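You operate a simulated robot arm through the tools that you are given. There is no shell and no other tool.

You run a simulated two-armed robot. Do the job below in one go: nothing can be reset, and whatever is moved stays where it is left.

JOB
Take the hand roller and leave it on the shelf under the workbench. Close the left cupboard door. Put the yellow pad in the floor of the spare bin. Close the left bench drawer. Open the right bench drawer, take the glue stick from the workbench top and put it in the inside of the right bench drawer, then shut the drawer. Put the green weight from the workbench top on the clear end of the returns table. Pull the desk top drawer open. The order is free. Set down upright: hand roller.

It is judged by the outcome, as a careful person would: the job done as asked, and still so three seconds after it is handed in. It fails if anything else is knocked over, pushed out of place, dropped, spilled or broken.

ROBOT AND FRAMES
Two 6-joint arms with two-finger grippers on one trunk, on a base that moves. Base frame: it is fixed to the floor where the robot stands at the start and does not move with it; the origin is under the middle of the robot, x ahead of it, y to its left, z up. Lengths are in mm, angles in rad, forces in N, time in s.
The left shoulder is at the start at [61, 143, 829], the right one opposite. With the tool pointing down near the work surface each hand reaches from about 300 to 720 mm from the robot's upright axis, wherever it stands, measured 20 degrees to its own side. Places, roughly: clear end of the returns table [-1000, 3300, 900]; desk top drawer [700, 3200, 600]; floor of the spare bin [-3100, -800, 600]; glue stick [750, 250, 1000]; hand roller (6x5x8 cm) [800, 0, 900]; inside of the right bench drawer [800, -100, 700]; left bench drawer [500, 400, 700]; left cupboard door [-7800, 2400, 400]; right bench drawer [700, -100, 700]; shelf under the workbench [900, 200, 200]; weight [750, -500, 1000]; yellow pad (6x10x5 cm) [-6200, -1400, 800]. Payload 2.45 kg a hand.
The tool frame of a hand sits at the grasp point between the pads (the TCP): z along the fingers, y along the line on which they close. The tips reach 26 mm beyond it. The gripper opens to 96 mm; its body begins 69 mm behind the TCP.
Orientation is told as [roll, pitch, yaw] about the base's x, y, z axes, in that order, counted from this pose: with the fingers straight down and closing along the base's y, the tool's x points along the base's -x, its y along +y and its z along -z.

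CONTROLS
- The arms move only by the tool play_rows. It takes "left_deltas", "right_deltas" or both (then of equal length, played together; a hand with none holds still); each is a list that holds one entry, the list of rows, each a list of 7 numbers: the opening in per cent of the stroke, from 0 (shut) to 100 (fully open), then the shift along the base's x, y, z in mm, then the turn, a rotation vector about the base's x, y, z in rad. In form: [[[gripper, dx, dy, dz, wx, wy, wz], ...]]. A call has 1 to 20 rows; each row is the pose to reach, as a shift and turn from the pose commanded when the call began. Each row takes 0.2 s and may step no farther than 50 mm and 0.15 rad from the row before; otherwise, or with a gripper value out of range, the whole call is refused. Where a pose cannot be reached the arm comes as near as it can. A force on the tool above 40 N (or 10 N above the force at the start of the call, whichever is more), or a blocked arm, ends the call early, and 0.2 s more pass. The fingers move at their own pace (about 79.9 mm/s each) and stop on an object; they squeeze with about 35 N. The grip force told is the motor's: it shows also when the fingers shut on nothing. Time passes only in rows, and 0.2 s behind the last, so rows that repeat a pose let the fingers close. It gives the time, the measured TCP pose, the force on the tool (base axes), the opening and the grip force at its end, in the units of the frame above (readings bear some noise), with the torque about the TCP (base axes, N m) and any sound that the robot's microphone picked up.
- Cameras (640 x 400 px; columns grow to the right, rows downward): "scene" is now at [126.7, 7.2, 1420.9]; the picture's right is [0.09, -1.00, -0.00], its down [-0.85, -0.08, -0.53] and it looks along [0.53, 0.05, -0.85] (base axes); focal length 217 px, centre (320, 200). "left" rides on the left gripper at [82, -3, -98] in its tool frame; the picture's right is [0.04, 1.00, 0.00], its down [-0.73, 0.03, -0.68] and it looks along [-0.68, 0.03, 0.73] (tool axes); focal length 256 px, centre (320, 200). "right" rides on the right gripper at [82, 3, -98] in its tool frame; the picture's right is [-0.04, 1.00, 0.00], its down [-0.73, -0.03, -0.68] and it looks along [-0.68, -0.03, 0.73] (tool axes); focal length 256 px, centre (320, 200). There is no depth. A picture from a camera that has moved, and an enlarged one, comes with that camera's place and axes in the base frame and with its lens.
- snapshot(camera): a new picture of that camera. It takes no simulated time.
- raise_lower(by): slides the trunk up (or, below 0, down) by that many mm; the arms and the scene camera ride with it, the base frame stays. It gives what a move gives, with no picture.
- base_move(legs): drives the robot by 1 to 6 legs, each [ahead, turn to the left] in mm and rad, along the robot's own axes; the way and the turn of a leg run together, so that a leg with both is an arc; at most 1500 mm and 3.142 rad a leg. The arms and the cameras ride along, it lands a little off, and it stops where it bumps. It gives what a move gives.
- head_to(pan, tilt): turns the head with the scene camera to pan (to the left, within 1.501 rad either way) and tilt (down, from -0.506 to 1.204), counted from straight ahead of the robot. It gives what a move gives.
- close_up(camera, box): a new picture of the part [left, top, right, bottom] of that camera's present view, enlarged. It takes no simulated time.
- sign_off(): hands the job in; it is judged then, once.

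Nothing tells you exact positions but the pictures and the camera data. Unless the task says otherwise, let go and move clear before handing in.

The tools are called after ">>>" by a JSON object that holds its "method" and its "body". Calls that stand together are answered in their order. play_rows: Moves the arms, as the interface text tells. Its arguments: {"type":"object","properties":{"left_deltas":{"type":"array","items":{"type":"array","items":{"type":"array","items":{"type":"number"}}}},"right_deltas":{"type":"array","items":{"type":"array","items":{"type":"array","items":{"type":"number"}}}}},"required":[]} The other tools are called the same way: raise_lower (by) moves the trunk up or down; base_move (legs) drives the base; head_to (pan, tilt) turns the head that bears the scene camera; snapshot (camera) takes a picture; close_up (camera, box) takes an enlarged picture of a part of a camera's view; sign_off () hands the job in.

At the start:

```text
time: 0.0
left_tool_pos: [572.9, 199.9, 1069.4]
left_orientation: [0.0, 0.0, 0.006]
left_contact_force: [0.2, 0.4, -0.5]
left_moment: [0.0, 0.0, 0.0]
left_finger_gap: 96.1
left_gripper_force: 0.1
right_tool_pos: [525.0, -194.2, 1160.3]
right_orientation: [0.0, -0.002, 0.005]
right_contact_force: [-0.1, 0.0, 0.2]
right_moment: [-0.01, -0.02, 0.04]
right_finger_gap: 96.2
right_gripper_force: 0.0
trunk travel left (down, up): [-454.0, 136.0]
robot x, y, heading: [-2.7, 1.1, -0.002]
head pan, tilt (commanded): [0.094, 1.012]
```

scene: 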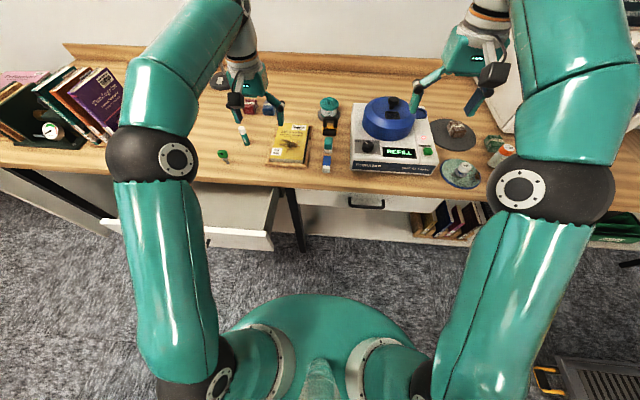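
right: 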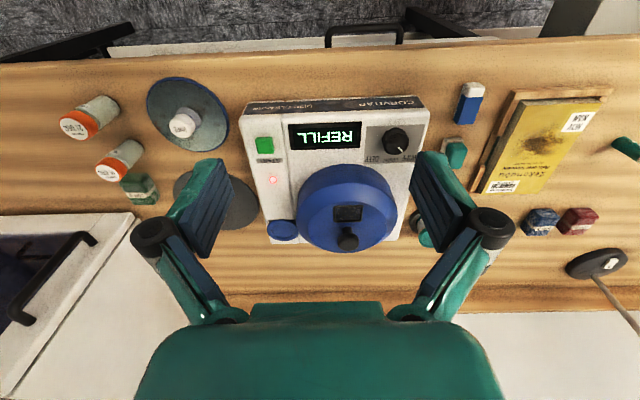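
left: 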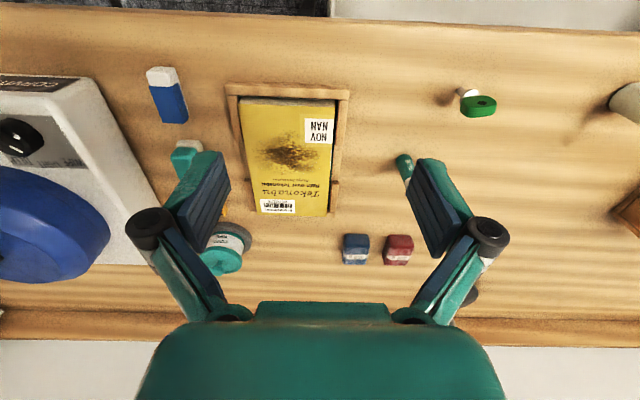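

I see the workbench with a device marked REFILL, a yellow book in a frame, glue-stick-like items, and an open left drawer. I'll look more closely before moving anything.

>>> {"method": "close_up", "body": {"camera": "scene", "box": [200, 60, 360, 180]}}

>>> {"method": "close_up", "body": {"camera": "scene", "box": [340, 80, 540, 240]}}

>>> {"method": "close_up", "body": {"camera": "scene", "box": [80, 140, 320, 270]}}

>>> {"method": "close_up", "body": {"camera": "left", "box": [130, 50, 290, 290]}}

>>> {"method": "close_up", "body": {"camera": "right", "box": [40, 60, 260, 260]}}

```text
3.33 times, centred on (280, 120) of scene
camera zoom: at [126.7, 7.2, 1420.9], right [0.09, -1.0, 0.0], down [-0.85, -0.08, -0.53], along [0.53, 0.05, -0.85], focal length 722 px, centre (453, 467)
```

zoom: 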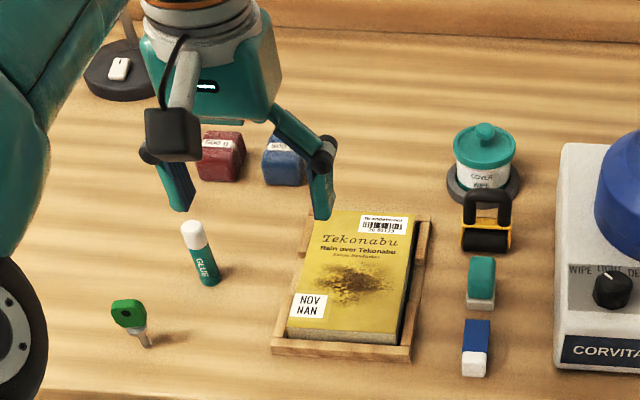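

```text
2.50 times, centred on (440, 160) of scene
camera zoom: at [126.7, 7.2, 1420.9], right [0.09, -1.0, 0.0], down [-0.85, -0.08, -0.53], along [0.53, 0.05, -0.85], focal length 542 px, centre (20, 300)
```

zoom: 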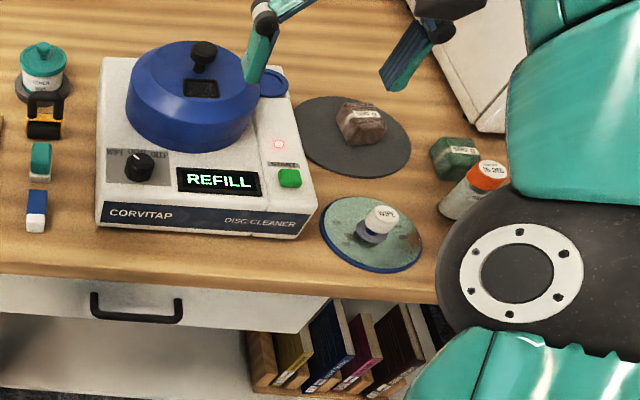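

```text
2.67 times, centred on (200, 205) of scene
camera zoom: at [126.7, 7.2, 1420.9], right [0.09, -1.0, 0.0], down [-0.85, -0.08, -0.53], along [0.53, 0.05, -0.85], focal length 578 px, centre (640, 187)
```

zoom: 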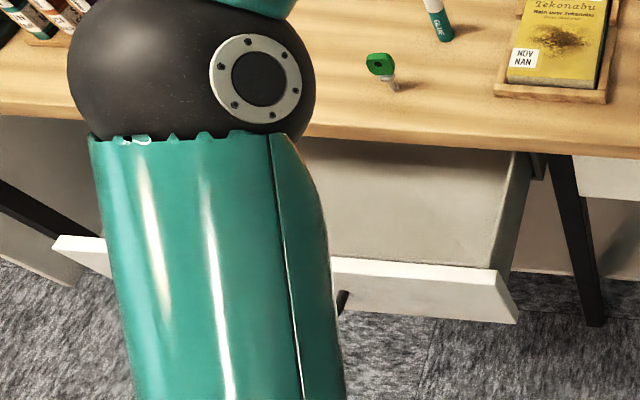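

```text
1.67 times, centred on (210, 170) of left
camera zoom: at [491.4, 195.6, 1167.6], right [-0.05, 1.0, 0.0], down [0.73, 0.03, 0.68], along [0.68, 0.03, -0.73], focal length 427 px, centre (503, 250)
```

zoom: 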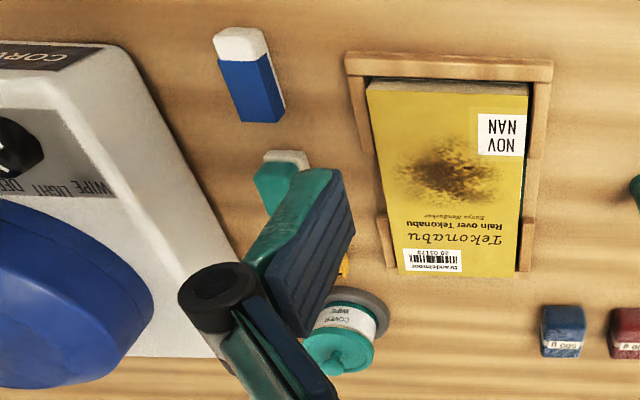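

```text
2.00 times, centred on (150, 160) of right
camera zoom: at [444.5, -192.1, 1258.3], right [0.03, 1.0, 0.0], down [0.73, -0.03, 0.68], along [0.68, -0.02, -0.73], focal length 512 px, centre (660, 280)
```

zoom: 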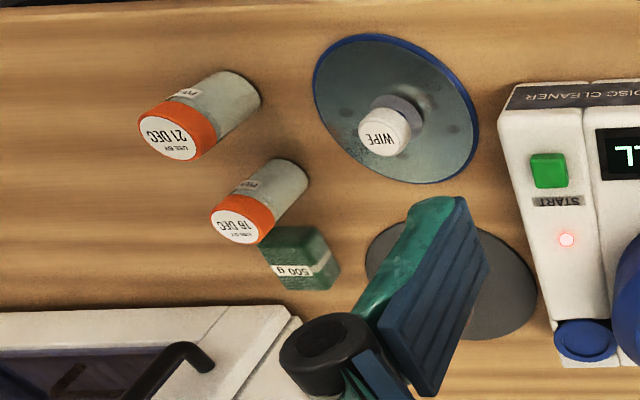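

The bench top seems to be at about z 865, the roller is near (770, 30), the glue stick is upright and the left drawer is open. I'll look around with the head to map the surroundings.

>>> {"method": "head_to", "body": {"pan": 0.7, "tilt": 0.7}}

>>> {"method": "snapshot", "body": {"camera": "scene"}}

>>> {"method": "head_to", "body": {"pan": 1.5, "tilt": 0.3}}

>>> {"method": "snapshot", "body": {"camera": "scene"}}

>>> {"method": "head_to", "body": {"pan": -0.7, "tilt": 0.7}}

>>> {"method": "snapshot", "body": {"camera": "scene"}}

>>> {"method": "head_to", "body": {"pan": -1.5, "tilt": 0.3}}

>>> {"method": "snapshot", "body": {"camera": "scene"}}

>>> {"method": "head_to", "body": {"pan": 0, "tilt": 0.3}}

>>> {"method": "snapshot", "body": {"camera": "scene"}}

```text
time: 1.0
left_tool_pos: [573.5, 199.2, 1070.7]
left_orientation: [0.002, 0.001, 0.004]
left_contact_force: [-1.2, 0.6, -0.3]
left_moment: [0.0, -0.01, 0.0]
left_finger_gap: 96.2
left_gripper_force: 0.0
right_tool_pos: [525.9, -194.0, 1160.3]
right_orientation: [0.002, -0.003, 0.006]
right_contact_force: [0.1, -0.3, -0.4]
right_moment: [-0.01, 0.0, 0.01]
right_finger_gap: 96.0
right_gripper_force: 0.1
trunk travel left (down, up): [-454.0, 136.0]
robot x, y, heading: [-0.4, 1.2, 0.002]
head pan, tilt (commanded): [0.7, 0.7]
```

```text
taken
camera scene: at [123.2, 55.4, 1445.1], right [0.64, -0.77, 0.0], down [-0.49, -0.41, -0.76], along [0.58, 0.49, -0.64], focal length 217 px, centre (320, 200)
```

scene: 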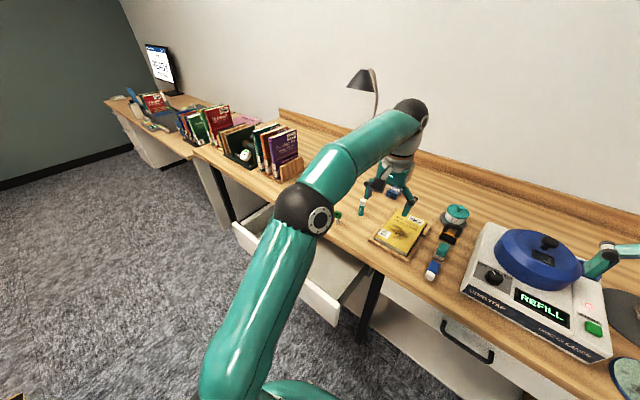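

```text
time: 2.1
left_tool_pos: [573.6, 199.0, 1070.8]
left_orientation: [0.0, 0.001, 0.004]
left_contact_force: [0.2, 0.0, -0.2]
left_moment: [0.01, 0.0, 0.02]
left_finger_gap: 96.1
left_gripper_force: 0.0
right_tool_pos: [526.0, -194.4, 1160.7]
right_orientation: [0.0, -0.002, 0.006]
right_contact_force: [0.2, 0.1, -0.2]
right_moment: [0.01, 0.01, -0.01]
right_finger_gap: 95.9
right_gripper_force: 0.0
trunk travel left (down, up): [-454.0, 136.0]
robot x, y, heading: [-0.1, 0.8, -0.004]
head pan, tilt (commanded): [1.499, 0.3]
```

```text
taken
camera scene: at [65.0, 93.9, 1481.3], right [1.0, -0.07, 0.0], down [-0.02, -0.3, -0.96], along [0.07, 0.95, -0.3], focal length 217 px, centre (320, 200)
```

scene: 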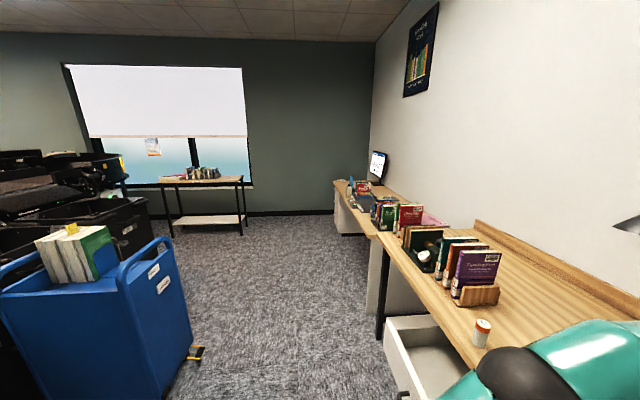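

```text
time: 4.2
left_tool_pos: [572.5, 199.9, 1070.0]
left_orientation: [0.0, -0.001, 0.005]
left_contact_force: [0.6, 0.1, 0.2]
left_moment: [0.0, 0.02, -0.01]
left_finger_gap: 95.6
left_gripper_force: 0.1
right_tool_pos: [526.9, -192.9, 1161.0]
right_orientation: [0.0, -0.001, 0.005]
right_contact_force: [-0.1, -1.4, 0.6]
right_moment: [-0.03, -0.03, -0.01]
right_finger_gap: 95.9
right_gripper_force: 0.1
trunk travel left (down, up): [-454.0, 136.0]
robot x, y, heading: [-1.7, 2.8, -0.002]
head pan, tilt (commanded): [-0.7, 0.7]
```

```text
taken
camera scene: at [123.2, -53.9, 1445.2], right [-0.64, -0.77, 0.0], down [-0.49, 0.41, -0.76], along [0.58, -0.49, -0.64], focal length 217 px, centre (320, 200)
```

scene: 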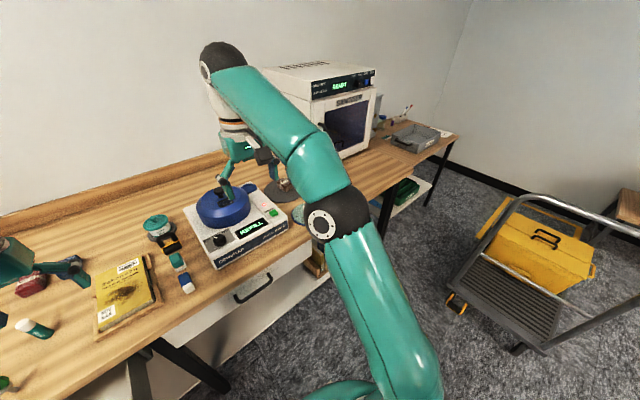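

```text
time: 5.3
left_tool_pos: [573.2, 199.4, 1070.7]
left_orientation: [0.0, -0.002, 0.007]
left_contact_force: [0.1, -0.7, -0.2]
left_moment: [-0.01, 0.04, 0.02]
left_finger_gap: 96.1
left_gripper_force: 0.0
right_tool_pos: [526.3, -194.4, 1161.4]
right_orientation: [0.002, -0.002, 0.006]
right_contact_force: [0.1, 0.3, 0.3]
right_moment: [-0.02, -0.01, 0.01]
right_finger_gap: 95.9
right_gripper_force: 0.0
trunk travel left (down, up): [-454.0, 136.0]
robot x, y, heading: [-4.8, 0.2, 0.002]
head pan, tilt (commanded): [-1.499, 0.3]
```

```text
taken
camera scene: at [64.9, -92.4, 1481.3], right [-1.0, -0.07, 0.0], down [-0.02, 0.3, -0.96], along [0.07, -0.95, -0.3], focal length 217 px, centre (320, 200)
```

scene: 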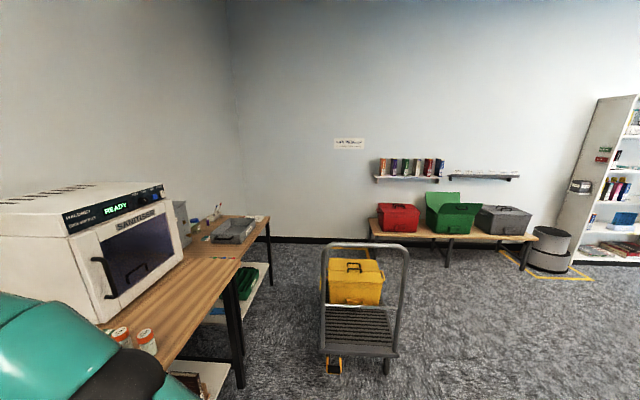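

```text
time: 6.9
left_tool_pos: [572.5, 199.7, 1069.8]
left_orientation: [0.0, 0.0, 0.005]
left_contact_force: [0.2, 0.1, -0.8]
left_moment: [0.01, 0.01, 0.02]
left_finger_gap: 96.2
left_gripper_force: 0.0
right_tool_pos: [526.0, -194.0, 1161.4]
right_orientation: [-0.001, -0.001, 0.005]
right_contact_force: [-0.2, -0.6, 0.5]
right_moment: [-0.01, -0.03, 0.02]
right_finger_gap: 96.1
right_gripper_force: 0.0
trunk travel left (down, up): [-454.0, 136.0]
robot x, y, heading: [-0.6, 2.5, -0.003]
head pan, tilt (commanded): [0.0, 0.3]
```

```text
taken
camera scene: at [151.6, 0.7, 1481.3], right [0.0, -1.0, 0.0], down [-0.3, 0.0, -0.96], along [0.96, 0.0, -0.3], focal length 217 px, centre (320, 200)
```

scene: 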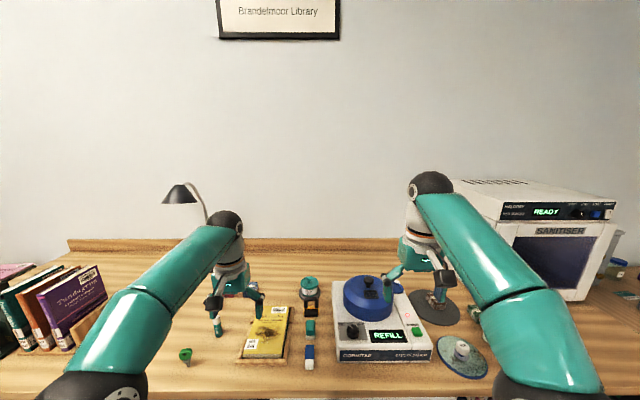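

The workbench faces me. The desk and returns table are to the left, and bins and boxes are to the right. I'll look at the two drawers from above.

>>> {"method": "head_to", "body": {"pan": 1.0, "tilt": 0.95}}

>>> {"method": "snapshot", "body": {"camera": "scene"}}

>>> {"method": "head_to", "body": {"pan": 0.0, "tilt": 1.2}}

>>> {"method": "snapshot", "body": {"camera": "scene"}}

>>> {"method": "close_up", "body": {"camera": "scene", "box": [220, 60, 460, 210]}}

```text
time: 8.2
left_tool_pos: [572.4, 199.9, 1070.5]
left_orientation: [-0.001, -0.001, 0.006]
left_contact_force: [0.5, 0.7, 0.4]
left_moment: [0.03, -0.02, 0.03]
left_finger_gap: 96.0
left_gripper_force: 0.0
right_tool_pos: [526.0, -194.4, 1160.4]
right_orientation: [0.001, -0.002, 0.005]
right_contact_force: [-0.2, 0.3, 0.6]
right_moment: [0.0, 0.01, -0.01]
right_finger_gap: 96.2
right_gripper_force: 0.0
trunk travel left (down, up): [-454.0, 136.0]
robot x, y, heading: [-1.1, -1.6, -0.001]
head pan, tilt (commanded): [1.0, 0.949]
```

```text
taken
camera scene: at [97.5, 61.9, 1425.5], right [0.84, -0.54, 0.0], down [-0.44, -0.68, -0.58], along [0.31, 0.49, -0.81], focal length 217 px, centre (320, 200)
```

scene: 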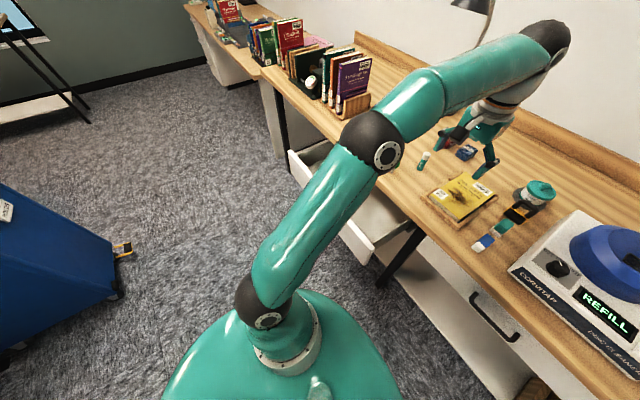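

```text
time: 9.5
left_tool_pos: [573.5, 199.6, 1070.4]
left_orientation: [0.001, 0.0, 0.006]
left_contact_force: [0.1, -0.9, 0.1]
left_moment: [-0.02, -0.02, -0.02]
left_finger_gap: 96.1
left_gripper_force: 0.1
right_tool_pos: [526.4, -194.6, 1160.9]
right_orientation: [0.001, 0.0, 0.005]
right_contact_force: [-0.4, -0.1, -0.4]
right_moment: [-0.01, 0.01, 0.01]
right_finger_gap: 96.2
right_gripper_force: 0.0
trunk travel left (down, up): [-454.0, 136.0]
robot x, y, heading: [0.8, -2.3, -0.001]
head pan, tilt (commanded): [0.0, 1.201]
```

```text
taken
camera scene: at [114.1, 0.8, 1409.2], right [0.0, -1.0, 0.0], down [-0.93, 0.0, -0.36], along [0.36, 0.0, -0.93], focal length 217 px, centre (320, 200)
```

scene: 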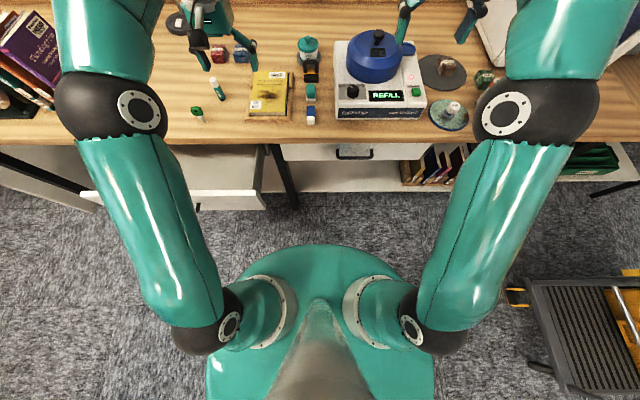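

```text
2.67 times, centred on (340, 135) of scene
camera zoom: at [114.1, 0.8, 1409.2], right [0.0, -1.0, 0.0], down [-0.93, 0.0, -0.36], along [0.36, 0.0, -0.93], focal length 578 px, centre (267, 373)
```

zoom: 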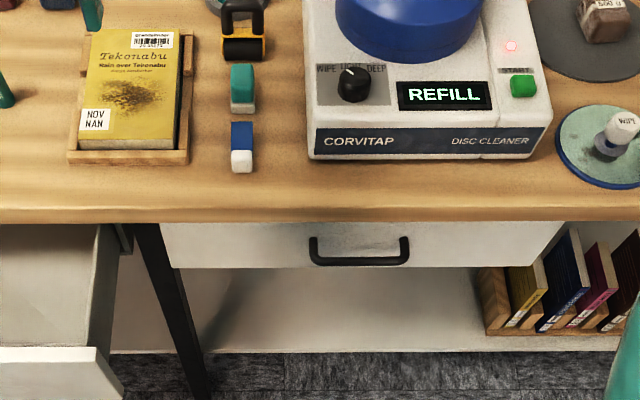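

The table front edge is near x≈522. The right drawer front is just below it with a bar handle at about (505, -110, 810), and the left drawer is pulled out to x≈365. I'll move the hands back a bit so their cameras can look at the drawer fronts.

>>> {"method": "play_rows", "body": {"left_deltas": [[[100, -40, 20, 0, 0, 0, 0], [100, -80, 40, 0, 0, 0, 0], [100, -120, 60, 0, 0, 0, 0], [100, -160, 90, 0, 0, 0, 0], [100, -200, 120, 0, 0, 0, 0], [100, -230, 140, 0, 0, 0, 0]]], "right_deltas": [[[100, -30, 0, -10, 0, 0, 0], [100, -60, 10, -30, 0, 0, 0], [100, -90, 20, -50, 0, 0, 0], [100, -120, 30, -70, 0, 0, 0], [100, -150, 40, -90, 0, 0, 0], [100, -170, 40, -110, 0, 0, 0]]]}}

>>> {"method": "snapshot", "body": {"camera": "left"}}

>>> {"method": "snapshot", "body": {"camera": "right"}}

>>> {"method": "snapshot", "body": {"camera": "scene"}}

```text
time: 10.9
left_tool_pos: [342.0, 339.7, 1070.3]
left_orientation: [-0.001, 0.001, 0.005]
left_contact_force: [0.1, -0.4, -0.4]
left_moment: [0.03, -0.07, 0.03]
left_finger_gap: 95.9
left_gripper_force: 0.0
right_tool_pos: [354.6, -155.0, 1049.7]
right_orientation: [-0.001, -0.004, 0.005]
right_contact_force: [-0.1, 0.3, 0.2]
right_moment: [-0.06, 0.01, 0.0]
right_finger_gap: 96.2
right_gripper_force: 0.1
trunk travel left (down, up): [-454.0, 136.0]
robot x, y, heading: [0.8, -1.1, -0.004]
head pan, tilt (commanded): [0.0, 1.201]
```

```text
taken
camera left: at [260.0, 335.5, 1167.6], right [-0.05, 1.0, 0.0], down [0.73, 0.03, 0.68], along [0.68, 0.03, -0.73], focal length 256 px, centre (320, 200)
```

left: 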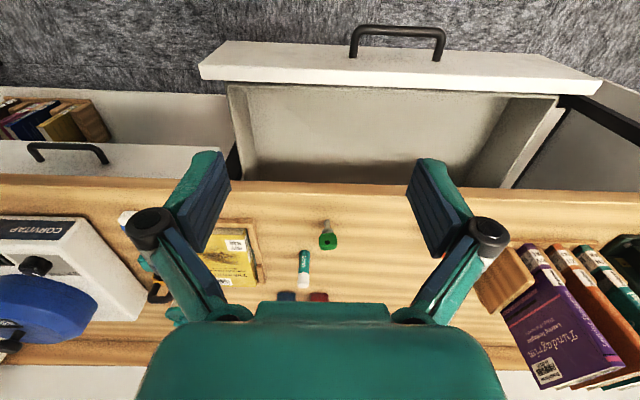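

```text
taken
camera right: at [273.1, -152.5, 1149.0], right [0.04, 1.0, 0.0], down [0.73, -0.03, 0.68], along [0.68, -0.02, -0.73], focal length 256 px, centre (320, 200)
```

right: 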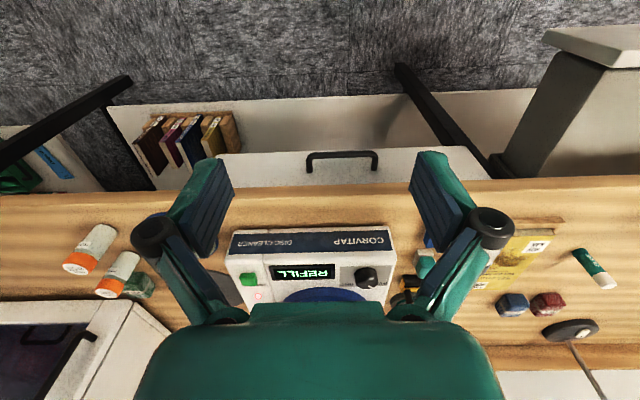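

```text
taken
camera scene: at [112.6, 0.7, 1409.4], right [0.0, -1.0, 0.0], down [-0.93, 0.0, -0.36], along [0.36, 0.0, -0.93], focal length 217 px, centre (320, 200)
```

scene: 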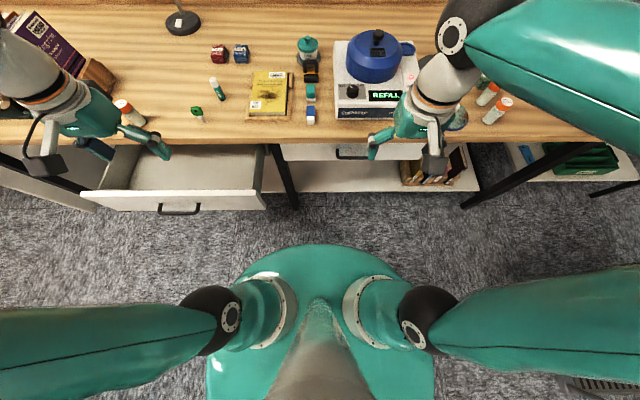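

Both drawer handles are visible now: the left drawer's handle is at about (323, 450, 755), and the right drawer's is near y≈-115. I'll take close-ups to fix the panel geometry.

>>> {"method": "close_up", "body": {"camera": "left", "box": [190, 10, 430, 160]}}

>>> {"method": "close_up", "body": {"camera": "right", "box": [200, 100, 440, 250]}}

>>> {"method": "close_up", "body": {"camera": "scene", "box": [60, 120, 300, 270]}}

>>> {"method": "close_up", "body": {"camera": "scene", "box": [180, 20, 340, 140]}}

```text
2.67 times, centred on (310, 85) of left
camera zoom: at [260.0, 335.5, 1167.6], right [-0.05, 1.0, 0.0], down [0.73, 0.03, 0.68], along [0.68, 0.03, -0.73], focal length 683 px, centre (347, 507)
```

zoom: 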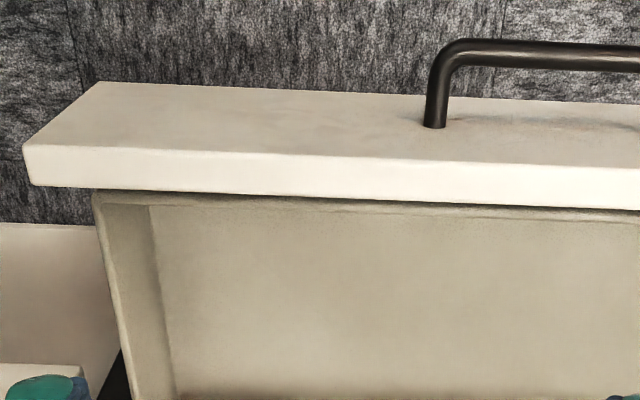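

```text
2.67 times, centred on (320, 175) of right
camera zoom: at [273.1, -152.5, 1149.0], right [0.04, 1.0, 0.0], down [0.73, -0.03, 0.68], along [0.68, -0.02, -0.73], focal length 683 px, centre (320, 267)
```

zoom: 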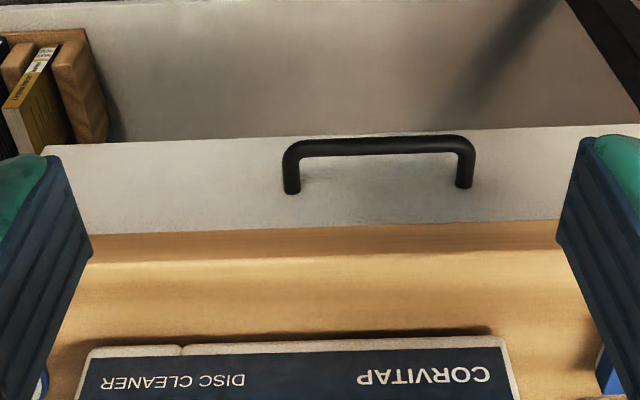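

```text
2.67 times, centred on (180, 195) of scene
camera zoom: at [112.6, 0.7, 1409.4], right [0.0, -1.0, 0.0], down [-0.93, 0.0, -0.36], along [0.36, 0.0, -0.93], focal length 578 px, centre (693, 213)
```

zoom: 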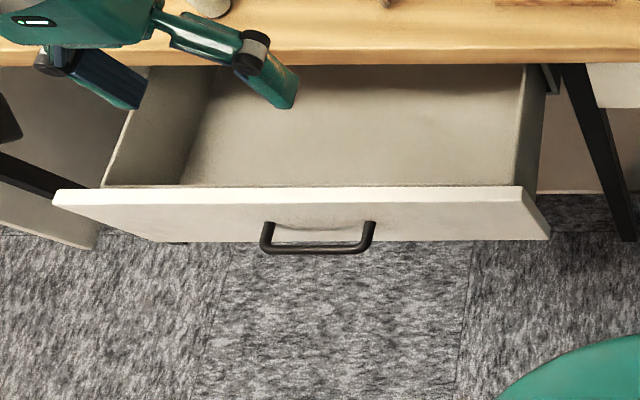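

```text
3.33 times, centred on (260, 80) of scene
camera zoom: at [112.6, 0.7, 1409.4], right [0.0, -1.0, 0.0], down [-0.93, 0.0, -0.36], along [0.36, 0.0, -0.93], focal length 722 px, centre (520, 600)
```

zoom: 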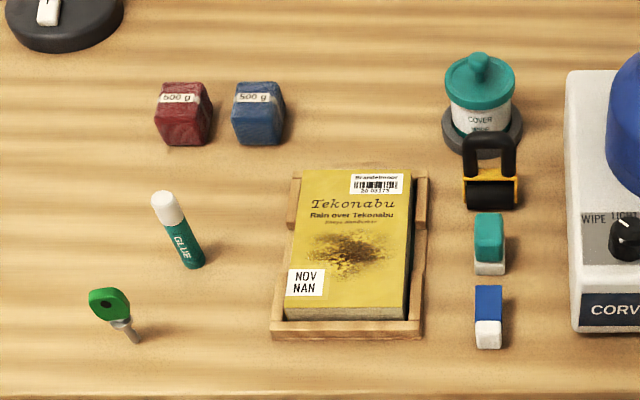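

I have the left drawer panel: front face at x≈360, y 190–698, top at z≈812. Before driving back, I want to see what is behind the robot, so I'll look steeply down to both sides.

>>> {"method": "head_to", "body": {"pan": 1.5, "tilt": 1.0}}

>>> {"method": "snapshot", "body": {"camera": "scene"}}

>>> {"method": "head_to", "body": {"pan": -1.5, "tilt": 1.0}}

>>> {"method": "snapshot", "body": {"camera": "scene"}}

```text
time: 12.5
left_tool_pos: [344.1, 338.4, 1068.7]
left_orientation: [0.0, 0.0, 0.005]
left_contact_force: [0.8, -0.2, -0.8]
left_moment: [0.01, 0.03, 0.01]
left_finger_gap: 96.2
left_gripper_force: 0.1
right_tool_pos: [356.1, -154.7, 1050.5]
right_orientation: [-0.001, -0.003, 0.004]
right_contact_force: [0.7, -1.2, -0.3]
right_moment: [0.04, 0.01, 0.0]
right_finger_gap: 96.2
right_gripper_force: 0.1
trunk travel left (down, up): [-454.0, 136.0]
robot x, y, heading: [1.4, -1.3, -0.001]
head pan, tilt (commanded): [1.499, 1.0]
```

```text
taken
camera scene: at [62.6, 70.2, 1421.9], right [1.0, -0.07, 0.0], down [-0.06, -0.84, -0.54], along [0.04, 0.54, -0.84], focal length 217 px, centre (320, 200)
```

scene: 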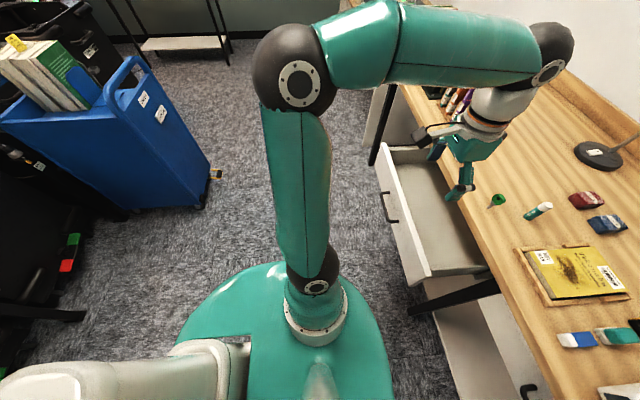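

```text
time: 15.1
left_tool_pos: [343.2, 338.4, 1069.1]
left_orientation: [0.001, 0.0, 0.004]
left_contact_force: [0.3, -0.2, 1.0]
left_moment: [-0.01, -0.04, 0.03]
left_finger_gap: 95.9
left_gripper_force: 0.0
right_tool_pos: [356.1, -155.4, 1050.7]
right_orientation: [0.0, -0.001, 0.006]
right_contact_force: [-0.1, 0.5, -0.4]
right_moment: [0.0, 0.0, 0.0]
right_finger_gap: 96.4
right_gripper_force: 0.1
trunk travel left (down, up): [-454.0, 136.0]
robot x, y, heading: [-1.1, -3.2, -0.001]
head pan, tilt (commanded): [-1.499, 1.0]
```

```text
taken
camera scene: at [62.6, -68.7, 1421.9], right [-1.0, -0.07, 0.0], down [-0.06, 0.84, -0.54], along [0.04, -0.54, -0.84], focal length 217 px, centre (320, 200)
```

scene: 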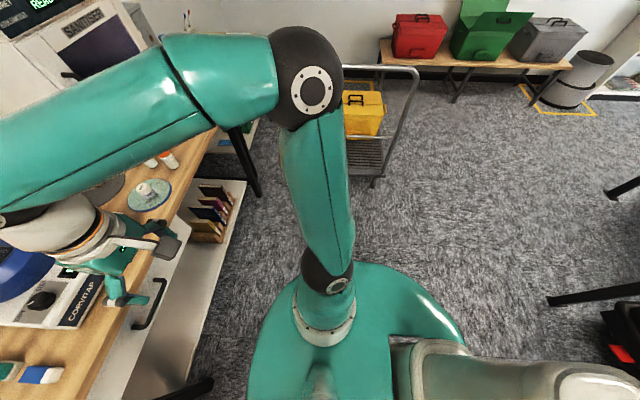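

Behind me is a table frame at x≈-1300, so backing up 200 mm is safe. I'll back up and then push the left drawer shut with the left hand pointing forward.

>>> {"method": "base_move", "body": {"legs": [[-200, 0]]}}

>>> {"method": "head_to", "body": {"pan": 0.3, "tilt": 0.9}}

>>> {"method": "snapshot", "body": {"camera": "scene"}}

>>> {"method": "snapshot", "body": {"camera": "left"}}

```text
time: 16.7
left_tool_pos: [142.2, 338.5, 1070.5]
left_orientation: [0.0, -0.002, 0.003]
left_contact_force: [-0.8, -0.4, -0.2]
left_moment: [0.03, -0.09, -0.01]
left_finger_gap: 96.0
left_gripper_force: 0.1
right_tool_pos: [153.7, -154.8, 1051.7]
right_orientation: [0.0, -0.003, 0.004]
right_contact_force: [-0.3, -0.1, 0.8]
right_moment: [0.0, -0.01, -0.01]
right_finger_gap: 96.3
right_gripper_force: 0.0
trunk travel left (down, up): [-454.0, 136.0]
robot x, y, heading: [-196.8, -1.4, 0.005]
head pan, tilt (commanded): [-1.499, 1.0]
```

```text
time: 18.5
left_tool_pos: [144.1, 338.5, 1069.3]
left_orientation: [0.001, -0.001, 0.002]
left_contact_force: [-0.2, 0.9, 0.1]
left_moment: [-0.01, -0.01, -0.04]
left_finger_gap: 96.0
left_gripper_force: 0.2
right_tool_pos: [155.9, -156.2, 1052.0]
right_orientation: [-0.002, -0.004, 0.004]
right_contact_force: [-0.6, 0.8, 0.5]
right_moment: [0.0, 0.01, 0.03]
right_finger_gap: 96.0
right_gripper_force: 0.2
trunk travel left (down, up): [-454.0, 136.0]
robot x, y, heading: [-199.2, 1.0, -0.002]
head pan, tilt (commanded): [0.3, 0.901]
```

```text
taken
camera scene: at [-70.3, 22.9, 1429.1], right [0.29, -0.96, 0.0], down [-0.75, -0.23, -0.62], along [0.59, 0.18, -0.78], focal length 217 px, centre (320, 200)
```

scene: 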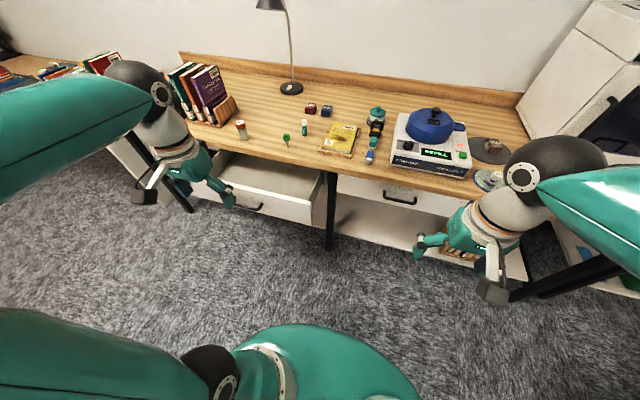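

```text
taken
camera left: at [61.6, 335.0, 1168.0], right [-0.04, 1.0, 0.0], down [0.73, 0.03, 0.68], along [0.68, 0.03, -0.73], focal length 256 px, centre (320, 200)
```

left: 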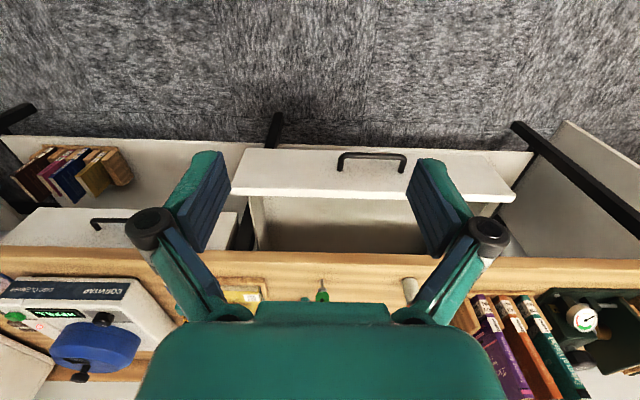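

I'll take the right camera's view from here to triangulate the right handle, and a close-up of the left panel.

>>> {"method": "close_up", "body": {"camera": "right", "box": [200, 100, 440, 250]}}

>>> {"method": "close_up", "body": {"camera": "left", "box": [220, 100, 460, 250]}}

>>> {"method": "close_up", "body": {"camera": "left", "box": [0, 100, 240, 250]}}

```text
2.67 times, centred on (320, 175) of right
camera zoom: at [74.0, -152.9, 1149.5], right [0.04, 1.0, 0.0], down [0.73, -0.03, 0.68], along [0.68, -0.02, -0.73], focal length 683 px, centre (320, 267)
```

zoom: 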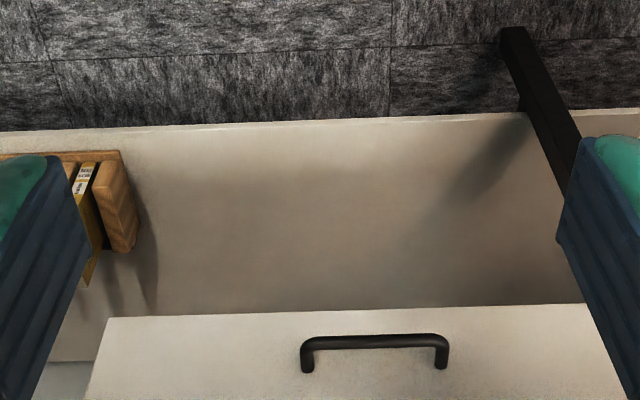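

```text
2.67 times, centred on (340, 175) of left
camera zoom: at [61.6, 335.0, 1168.0], right [-0.04, 1.0, 0.0], down [0.73, 0.03, 0.68], along [0.68, 0.03, -0.73], focal length 683 px, centre (267, 267)
```

zoom: 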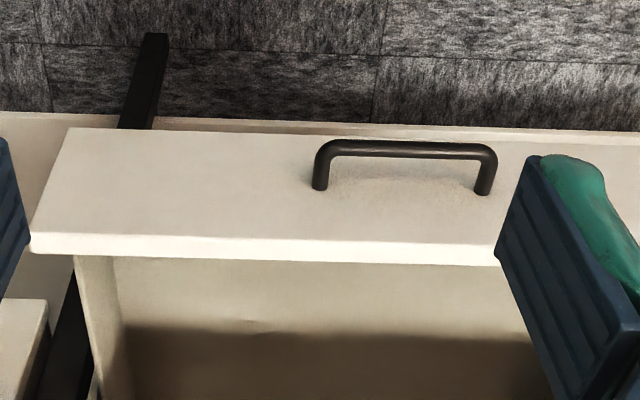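

```text
2.67 times, centred on (120, 175) of left
camera zoom: at [61.6, 335.0, 1168.0], right [-0.04, 1.0, 0.0], down [0.73, 0.03, 0.68], along [0.68, 0.03, -0.73], focal length 683 px, centre (853, 267)
```

zoom: 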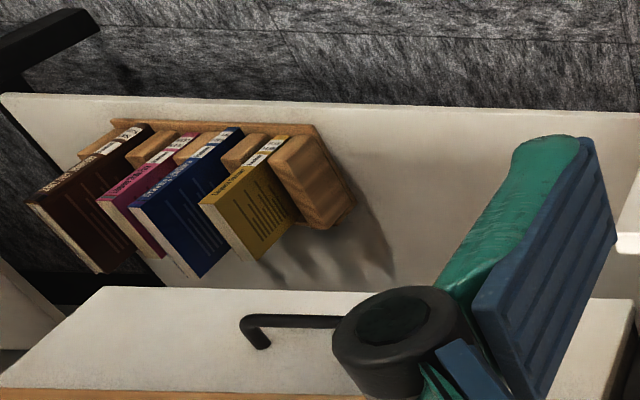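

The geometry is now consistent. The left panel's front is at x=360, z 689–826, and its handle is at (322, 445, 760). The right handle is at (526, -119, 760), and the table edge is at x≈534, z 834–866. I'll turn the left hand to point forward in front of the left panel.

>>> {"method": "play_rows", "body": {"left_deltas": [[[0, 5, 1, -24, 0, -0.131, 0], [0, 10, 2, -49, 0, -0.262, 0], [0, 15, 3, -73, 0, -0.393, 0], [0, 25, 4, -98, 0, -0.524, 0], [0, 35, 5, -122, 0, -0.654, 0], [0, 45, 6, -147, 0, -0.785, 0], [0, 55, 6, -171, 0, -0.916, 0], [0, 65, 6, -196, 0, -1.047, 0], [0, 80, 6, -220, 0, -1.178, 0], [0, 95, 6, -245, 0, -1.309, 0], [0, 110, 6, -270, 0, -1.44, 0], [0, 120, 6, -294, 0, -1.57, 0]]]}}

>>> {"method": "snapshot", "body": {"camera": "scene"}}

>>> {"method": "snapshot", "body": {"camera": "left"}}

```text
time: 21.3
left_tool_pos: [301.7, 506.6, 941.2]
left_orientation: [2.372, -1.51, -2.396]
left_contact_force: [-1.0, -0.7, 1.3]
left_moment: [0.03, 0.08, 0.06]
left_finger_gap: 0.0
left_gripper_force: 28.2
left hand out of reach, approached as far as the arm can: row 6, 7, 8, 9, 10, 11, 12
right_tool_pos: [154.1, -156.6, 1052.5]
right_orientation: [0.003, -0.002, 0.002]
right_contact_force: [0.0, -1.5, 0.8]
right_moment: [0.08, -0.06, -0.01]
right_finger_gap: 95.8
right_gripper_force: 0.1
trunk travel left (down, up): [-454.0, 136.0]
robot x, y, heading: [-199.9, -2.7, -0.001]
head pan, tilt (commanded): [0.3, 0.901]
stopped in row 12 (left hand): the arm was blocked; the commanded pose is now the measured one
```

```text
taken
camera scene: at [-71.3, 20.3, 1429.2], right [0.29, -0.96, 0.0], down [-0.75, -0.23, -0.62], along [0.59, 0.18, -0.78], focal length 217 px, centre (320, 200)
```

scene: 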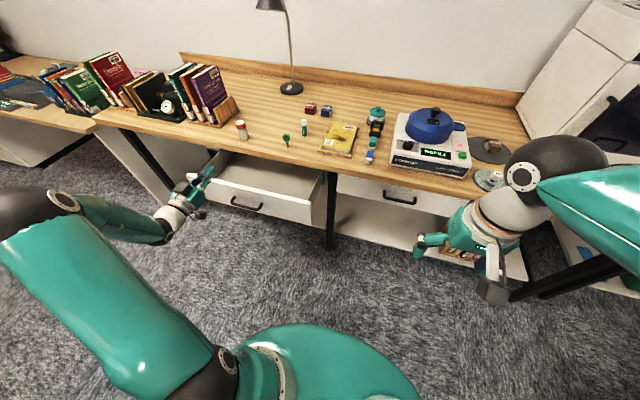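

```text
taken
camera left: at [207.2, 508.3, 855.0], right [0.02, 1.0, 0.0], down [-0.71, 0.01, 0.7], along [0.7, -0.02, 0.71], focal length 256 px, centre (320, 200)
```

left: 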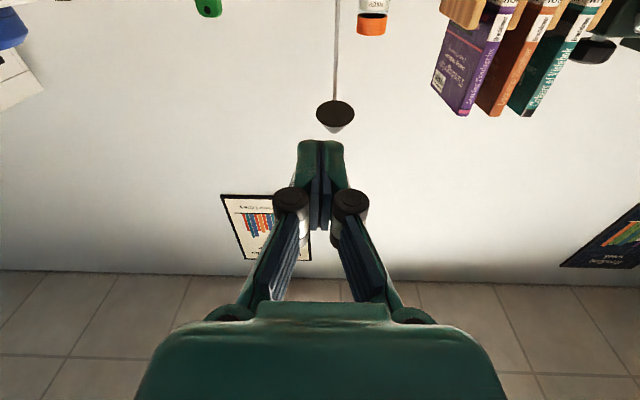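

The horizontal pose is too close to the shoulder here, so the arm stopped at its nearest pose. I'll back up another 120 mm, then bring the hand down in front of the panel at y≈345.

>>> {"method": "base_move", "body": {"legs": [[-120, 0]]}}

>>> {"method": "play_rows", "body": {"left_deltas": [[[0, 10, -16, -16, 0, 0, 0], [0, 20, -32, -32, 0, 0, 0], [0, 30, -48, -48, 0, 0, 0], [0, 40, -64, -64, 0, 0, 0], [0, 50, -80, -80, 0, 0, 0], [0, 60, -96, -96, 0, 0.02, 0], [0, 70, -112, -112, 0, 0.03, 0], [0, 80, -128, -128, 0, 0.04, 0], [0, 90, -144, -146, 0, 0.04, 0], [0, 100, -160, -164, 0, 0.04, 0]]]}}

>>> {"method": "snapshot", "body": {"camera": "scene"}}

```text
time: 22.5
left_tool_pos: [180.2, 509.2, 940.4]
left_orientation: [2.407, -1.511, -2.428]
left_contact_force: [0.5, 1.2, 0.4]
left_moment: [0.04, 0.0, -0.03]
left_finger_gap: 0.0
left_gripper_force: 28.5
right_tool_pos: [32.1, -155.2, 1053.6]
right_orientation: [0.001, -0.004, 0.004]
right_contact_force: [-0.7, 0.3, -0.4]
right_moment: [0.0, -0.08, -0.03]
right_finger_gap: 95.9
right_gripper_force: 0.0
trunk travel left (down, up): [-454.0, 136.0]
robot x, y, heading: [-322.1, -1.2, -0.004]
head pan, tilt (commanded): [0.3, 0.901]
```

```text
time: 24.7
left_tool_pos: [355.0, 459.6, 798.3]
left_orientation: [-0.2, -1.566, 0.126]
left_contact_force: [0.2, 0.0, 0.1]
left_moment: [-0.01, 0.02, -0.01]
left_finger_gap: 0.4
left_gripper_force: 28.4
left hand out of reach, approached as far as the arm can: row 1, 2, 3, 4, 5, 6, 7, 8, 9, 10
right_tool_pos: [36.5, -154.0, 1052.3]
right_orientation: [-0.001, -0.003, 0.004]
right_contact_force: [0.2, 0.3, 0.1]
right_moment: [0.03, -0.01, -0.01]
right_finger_gap: 95.9
right_gripper_force: 0.0
trunk travel left (down, up): [-454.0, 136.0]
robot x, y, heading: [-321.0, -2.1, 0.007]
head pan, tilt (commanded): [0.3, 0.901]
```

```text
taken
camera scene: at [-190.1, 23.4, 1429.0], right [0.29, -0.96, 0.0], down [-0.75, -0.23, -0.62], along [0.59, 0.18, -0.78], focal length 217 px, centre (320, 200)
```

scene: 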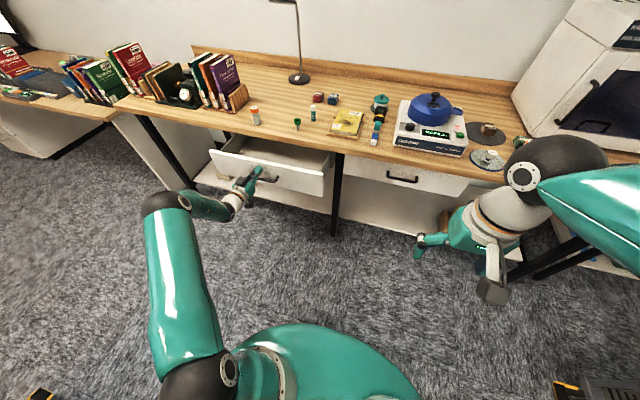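

The hand is now horizontal just above the left handle, touching the panel. I need to know whether the commanded pose matches the measured one, so I'll send a zero row and look.

>>> {"method": "play_rows", "body": {"left_deltas": [[[0, 0, 0, 0, 0, 0, 0]]]}}

>>> {"method": "close_up", "body": {"camera": "scene", "box": [160, 100, 360, 240]}}

```text
time: 25.1
left_tool_pos: [354.1, 460.2, 799.1]
left_orientation: [-0.216, -1.565, 0.147]
left_contact_force: [0.6, 0.5, 0.4]
left_moment: [-0.04, 0.01, 0.01]
left_finger_gap: 0.0
left_gripper_force: 28.5
right_tool_pos: [36.3, -155.1, 1051.8]
right_orientation: [0.001, -0.002, 0.003]
right_contact_force: [-0.9, 0.2, -0.7]
right_moment: [0.03, -0.01, -0.01]
right_finger_gap: 96.0
right_gripper_force: 0.0
trunk travel left (down, up): [-454.0, 136.0]
robot x, y, heading: [-317.9, 2.1, 0.002]
head pan, tilt (commanded): [0.3, 0.901]
```

```text
2.86 times, centred on (260, 170) of scene
camera zoom: at [-190.5, 23.2, 1429.0], right [0.29, -0.96, 0.0], down [-0.75, -0.23, -0.62], along [0.59, 0.18, -0.78], focal length 619 px, centre (491, 286)
```

zoom: 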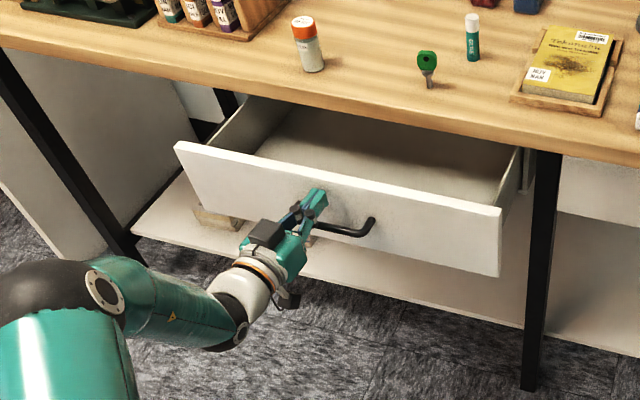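

A zero row was reachable, so the commanded pose equals the measured one. Now I'll push the drawer in along +x.

>>> {"method": "play_rows", "body": {"left_deltas": [[[0, 15, 0, -2, 0, 0, 0], [0, 30, 0, -4, 0, 0, 0], [0, 45, 0, -5, 0, 0, 0], [0, 60, 0, -5, 0, 0, 0], [0, 75, 0, -5, 0, 0, 0], [0, 90, 0, -5, 0, 0, 0], [0, 105, 0, -5, 0, 0, 0], [0, 120, 0, -5, 0, 0, 0], [0, 135, 0, -5, 0, 0, 0], [0, 150, 0, -5, 0, 0, 0]]]}}

>>> {"method": "close_up", "body": {"camera": "scene", "box": [160, 100, 360, 240]}}

```text
time: 27.3
left_tool_pos: [487.9, 458.8, 792.1]
left_orientation: [-0.184, -1.566, 0.114]
left_contact_force: [0.4, -0.1, 0.1]
left_moment: [0.02, 0.03, -0.04]
left_finger_gap: 0.0
left_gripper_force: 28.3
left hand out of reach, approached as far as the arm can: row 10
right_tool_pos: [33.8, -155.5, 1053.0]
right_orientation: [0.001, -0.001, 0.003]
right_contact_force: [0.1, 0.3, 0.2]
right_moment: [0.02, -0.03, 0.04]
right_finger_gap: 95.9
right_gripper_force: 0.0
trunk travel left (down, up): [-454.0, 136.0]
robot x, y, heading: [-316.9, 2.0, -0.001]
head pan, tilt (commanded): [0.3, 0.901]
```

```text
2.86 times, centred on (260, 170) of scene
camera zoom: at [-190.8, 23.1, 1429.1], right [0.29, -0.96, 0.0], down [-0.75, -0.23, -0.62], along [0.59, 0.18, -0.78], focal length 619 px, centre (491, 286)
```

zoom: 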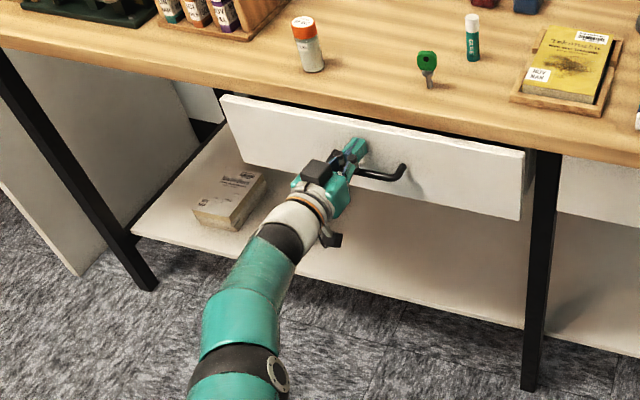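

The drawer is nearly shut, but the arm is at full reach. I'll draw the hand back a bit, drive forward 110 mm and finish the push.

>>> {"method": "play_rows", "body": {"left_deltas": [[[0, -15, 0, 0, 0, 0, 0], [0, -30, 0, 0, 0, 0, 0], [0, -45, 0, 0, 0, 0, 0], [0, -60, 0, 0, 0, 0, 0], [0, -75, 0, 0, 0, 0, 0]]]}}

>>> {"method": "base_move", "body": {"legs": [[100, 0]]}}

>>> {"method": "play_rows", "body": {"left_deltas": [[[0, 10, 0, 0, 0, 0, 0], [0, 20, 0, 0, 0, 0, 0], [0, 30, 0, 0, 0, 0, 0], [0, 38, 0, 0, 0, 0, 0], [0, 44, 0, 0, 0, 0, 0], [0, 50, 0, 0, 0, 0, 0]]]}}

>>> {"method": "close_up", "body": {"camera": "scene", "box": [100, 80, 400, 260]}}

```text
time: 28.5
left_tool_pos: [412.4, 458.4, 791.4]
left_orientation: [-0.209, -1.566, 0.141]
left_contact_force: [0.0, -0.4, -0.3]
left_moment: [0.03, 0.03, 0.0]
left_finger_gap: 0.1
left_gripper_force: 28.4
right_tool_pos: [35.6, -154.9, 1052.0]
right_orientation: [0.0, -0.001, 0.004]
right_contact_force: [0.1, -0.2, 0.1]
right_moment: [0.0, 0.01, 0.0]
right_finger_gap: 95.9
right_gripper_force: 0.1
trunk travel left (down, up): [-454.0, 136.0]
robot x, y, heading: [-323.5, 3.9, 0.002]
head pan, tilt (commanded): [0.3, 0.901]
```

```text
time: 29.7
left_tool_pos: [514.9, 459.1, 789.6]
left_orientation: [-0.214, -1.565, 0.143]
left_contact_force: [-0.4, 0.3, -1.4]
left_moment: [0.01, -0.05, -0.01]
left_finger_gap: 0.1
left_gripper_force: 27.9
right_tool_pos: [137.7, -155.1, 1050.7]
right_orientation: [0.0, -0.003, 0.004]
right_contact_force: [0.1, 0.7, 0.3]
right_moment: [0.03, 0.03, 0.01]
right_finger_gap: 96.0
right_gripper_force: 0.1
trunk travel left (down, up): [-454.0, 136.0]
robot x, y, heading: [-218.3, 1.0, -0.005]
head pan, tilt (commanded): [0.3, 0.901]
```

```text
time: 30.4
left_tool_pos: [531.9, 458.2, 790.4]
left_orientation: [-0.347, -1.561, 0.274]
left_contact_force: [-33.3, -7.6, 7.5]
left_moment: [0.04, -0.32, -0.03]
left_finger_gap: 0.1
left_gripper_force: 28.6
right_tool_pos: [131.3, -156.8, 1055.4]
right_orientation: [-0.001, -0.007, 0.005]
right_contact_force: [-0.3, -0.7, 0.2]
right_moment: [0.0, -0.01, -0.03]
right_finger_gap: 95.9
right_gripper_force: 0.1
trunk travel left (down, up): [-454.0, 136.0]
robot x, y, heading: [-217.0, 1.2, -0.0]
head pan, tilt (commanded): [0.3, 0.901]
stopped in row 3 (left hand): the force on the tool passed its limit at 55 N (the readings are from after the stop); the commanded pose is now the measured one
```

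```text
2.13 times, centred on (250, 170) of scene
camera zoom: at [-96.1, 20.9, 1429.9], right [0.29, -0.96, 0.0], down [-0.75, -0.23, -0.62], along [0.6, 0.18, -0.78], focal length 462 px, centre (469, 264)
```

zoom: 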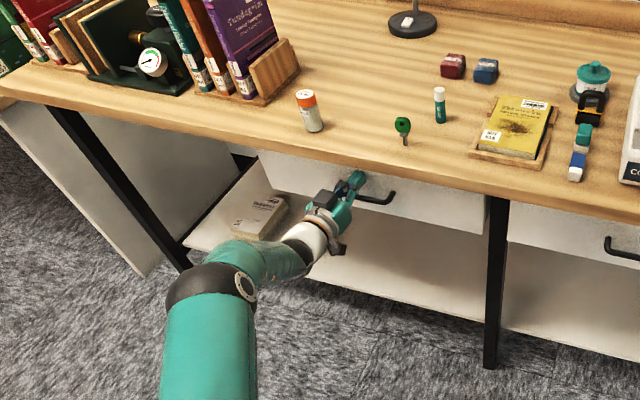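

The left drawer is shut; the hand met firm resistance at x≈532. I'll back off, point the hand down again above table height, and check the drawer.

>>> {"method": "play_rows", "body": {"left_deltas": [[[0, -25, 0, 0, 0, 0, 0], [0, -50, 0, 0, 0, 0, 0], [0, -75, 0, 0, 0, 0, 0], [0, -100, 0, 0, 0, 0, 0], [20, -110, 0, 21, 0.005, 0.13, 0.005], [20, -115, 0, 42, 0.009, 0.26, 0.009], [20, -120, 0, 63, 0.014, 0.39, 0.014], [20, -125, 0, 84, 0.019, 0.52, 0.019], [20, -130, 0, 105, 0.024, 0.65, 0.024], [30, -135, 0, 126, 0.029, 0.78, 0.029], [40, -140, -10, 147, 0.033, 0.91, 0.033], [50, -140, -20, 168, 0.038, 1.04, 0.038], [60, -140, -30, 189, 0.043, 1.17, 0.043], [60, -140, -40, 210, 0.048, 1.3, 0.048], [60, -140, -60, 231, 0.052, 1.43, 0.052], [60, -140, -80, 250, 0.057, 1.561, 0.057]]]}}

>>> {"method": "snapshot", "body": {"camera": "scene"}}

>>> {"method": "snapshot", "body": {"camera": "left"}}

```text
time: 33.8
left_tool_pos: [372.4, 368.6, 1028.1]
left_orientation: [0.003, 0.006, 0.004]
left_contact_force: [-0.8, -0.4, 0.8]
left_moment: [0.03, -0.08, -0.03]
left_finger_gap: 57.6
left_gripper_force: 0.1
left hand out of reach, approached as far as the arm can: row 4, 10, 16
right_tool_pos: [134.4, -155.6, 1053.9]
right_orientation: [0.002, -0.003, 0.004]
right_contact_force: [-1.1, 0.2, 0.3]
right_moment: [0.07, -0.01, -0.01]
right_finger_gap: 95.9
right_gripper_force: 0.1
trunk travel left (down, up): [-454.0, 136.0]
robot x, y, heading: [-223.3, 2.6, 0.004]
head pan, tilt (commanded): [0.3, 0.901]
```

```text
taken
camera scene: at [-91.5, 22.3, 1429.2], right [0.29, -0.96, 0.0], down [-0.75, -0.23, -0.62], along [0.59, 0.18, -0.78], focal length 217 px, centre (320, 200)
```

scene: 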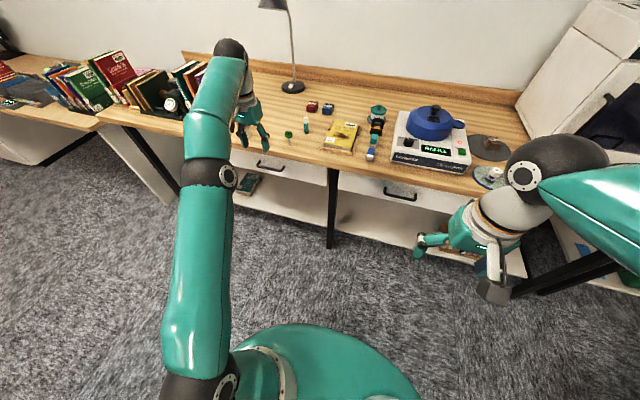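

```text
taken
camera left: at [290.6, 364.3, 1126.3], right [-0.04, 1.0, 0.0], down [0.74, 0.03, 0.68], along [0.67, 0.03, -0.74], focal length 256 px, centre (320, 200)
```

left: 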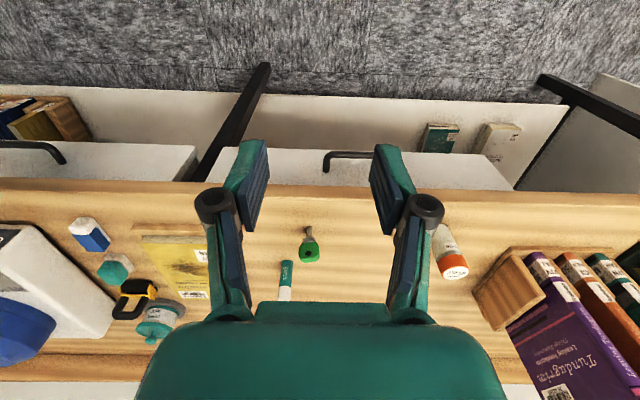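

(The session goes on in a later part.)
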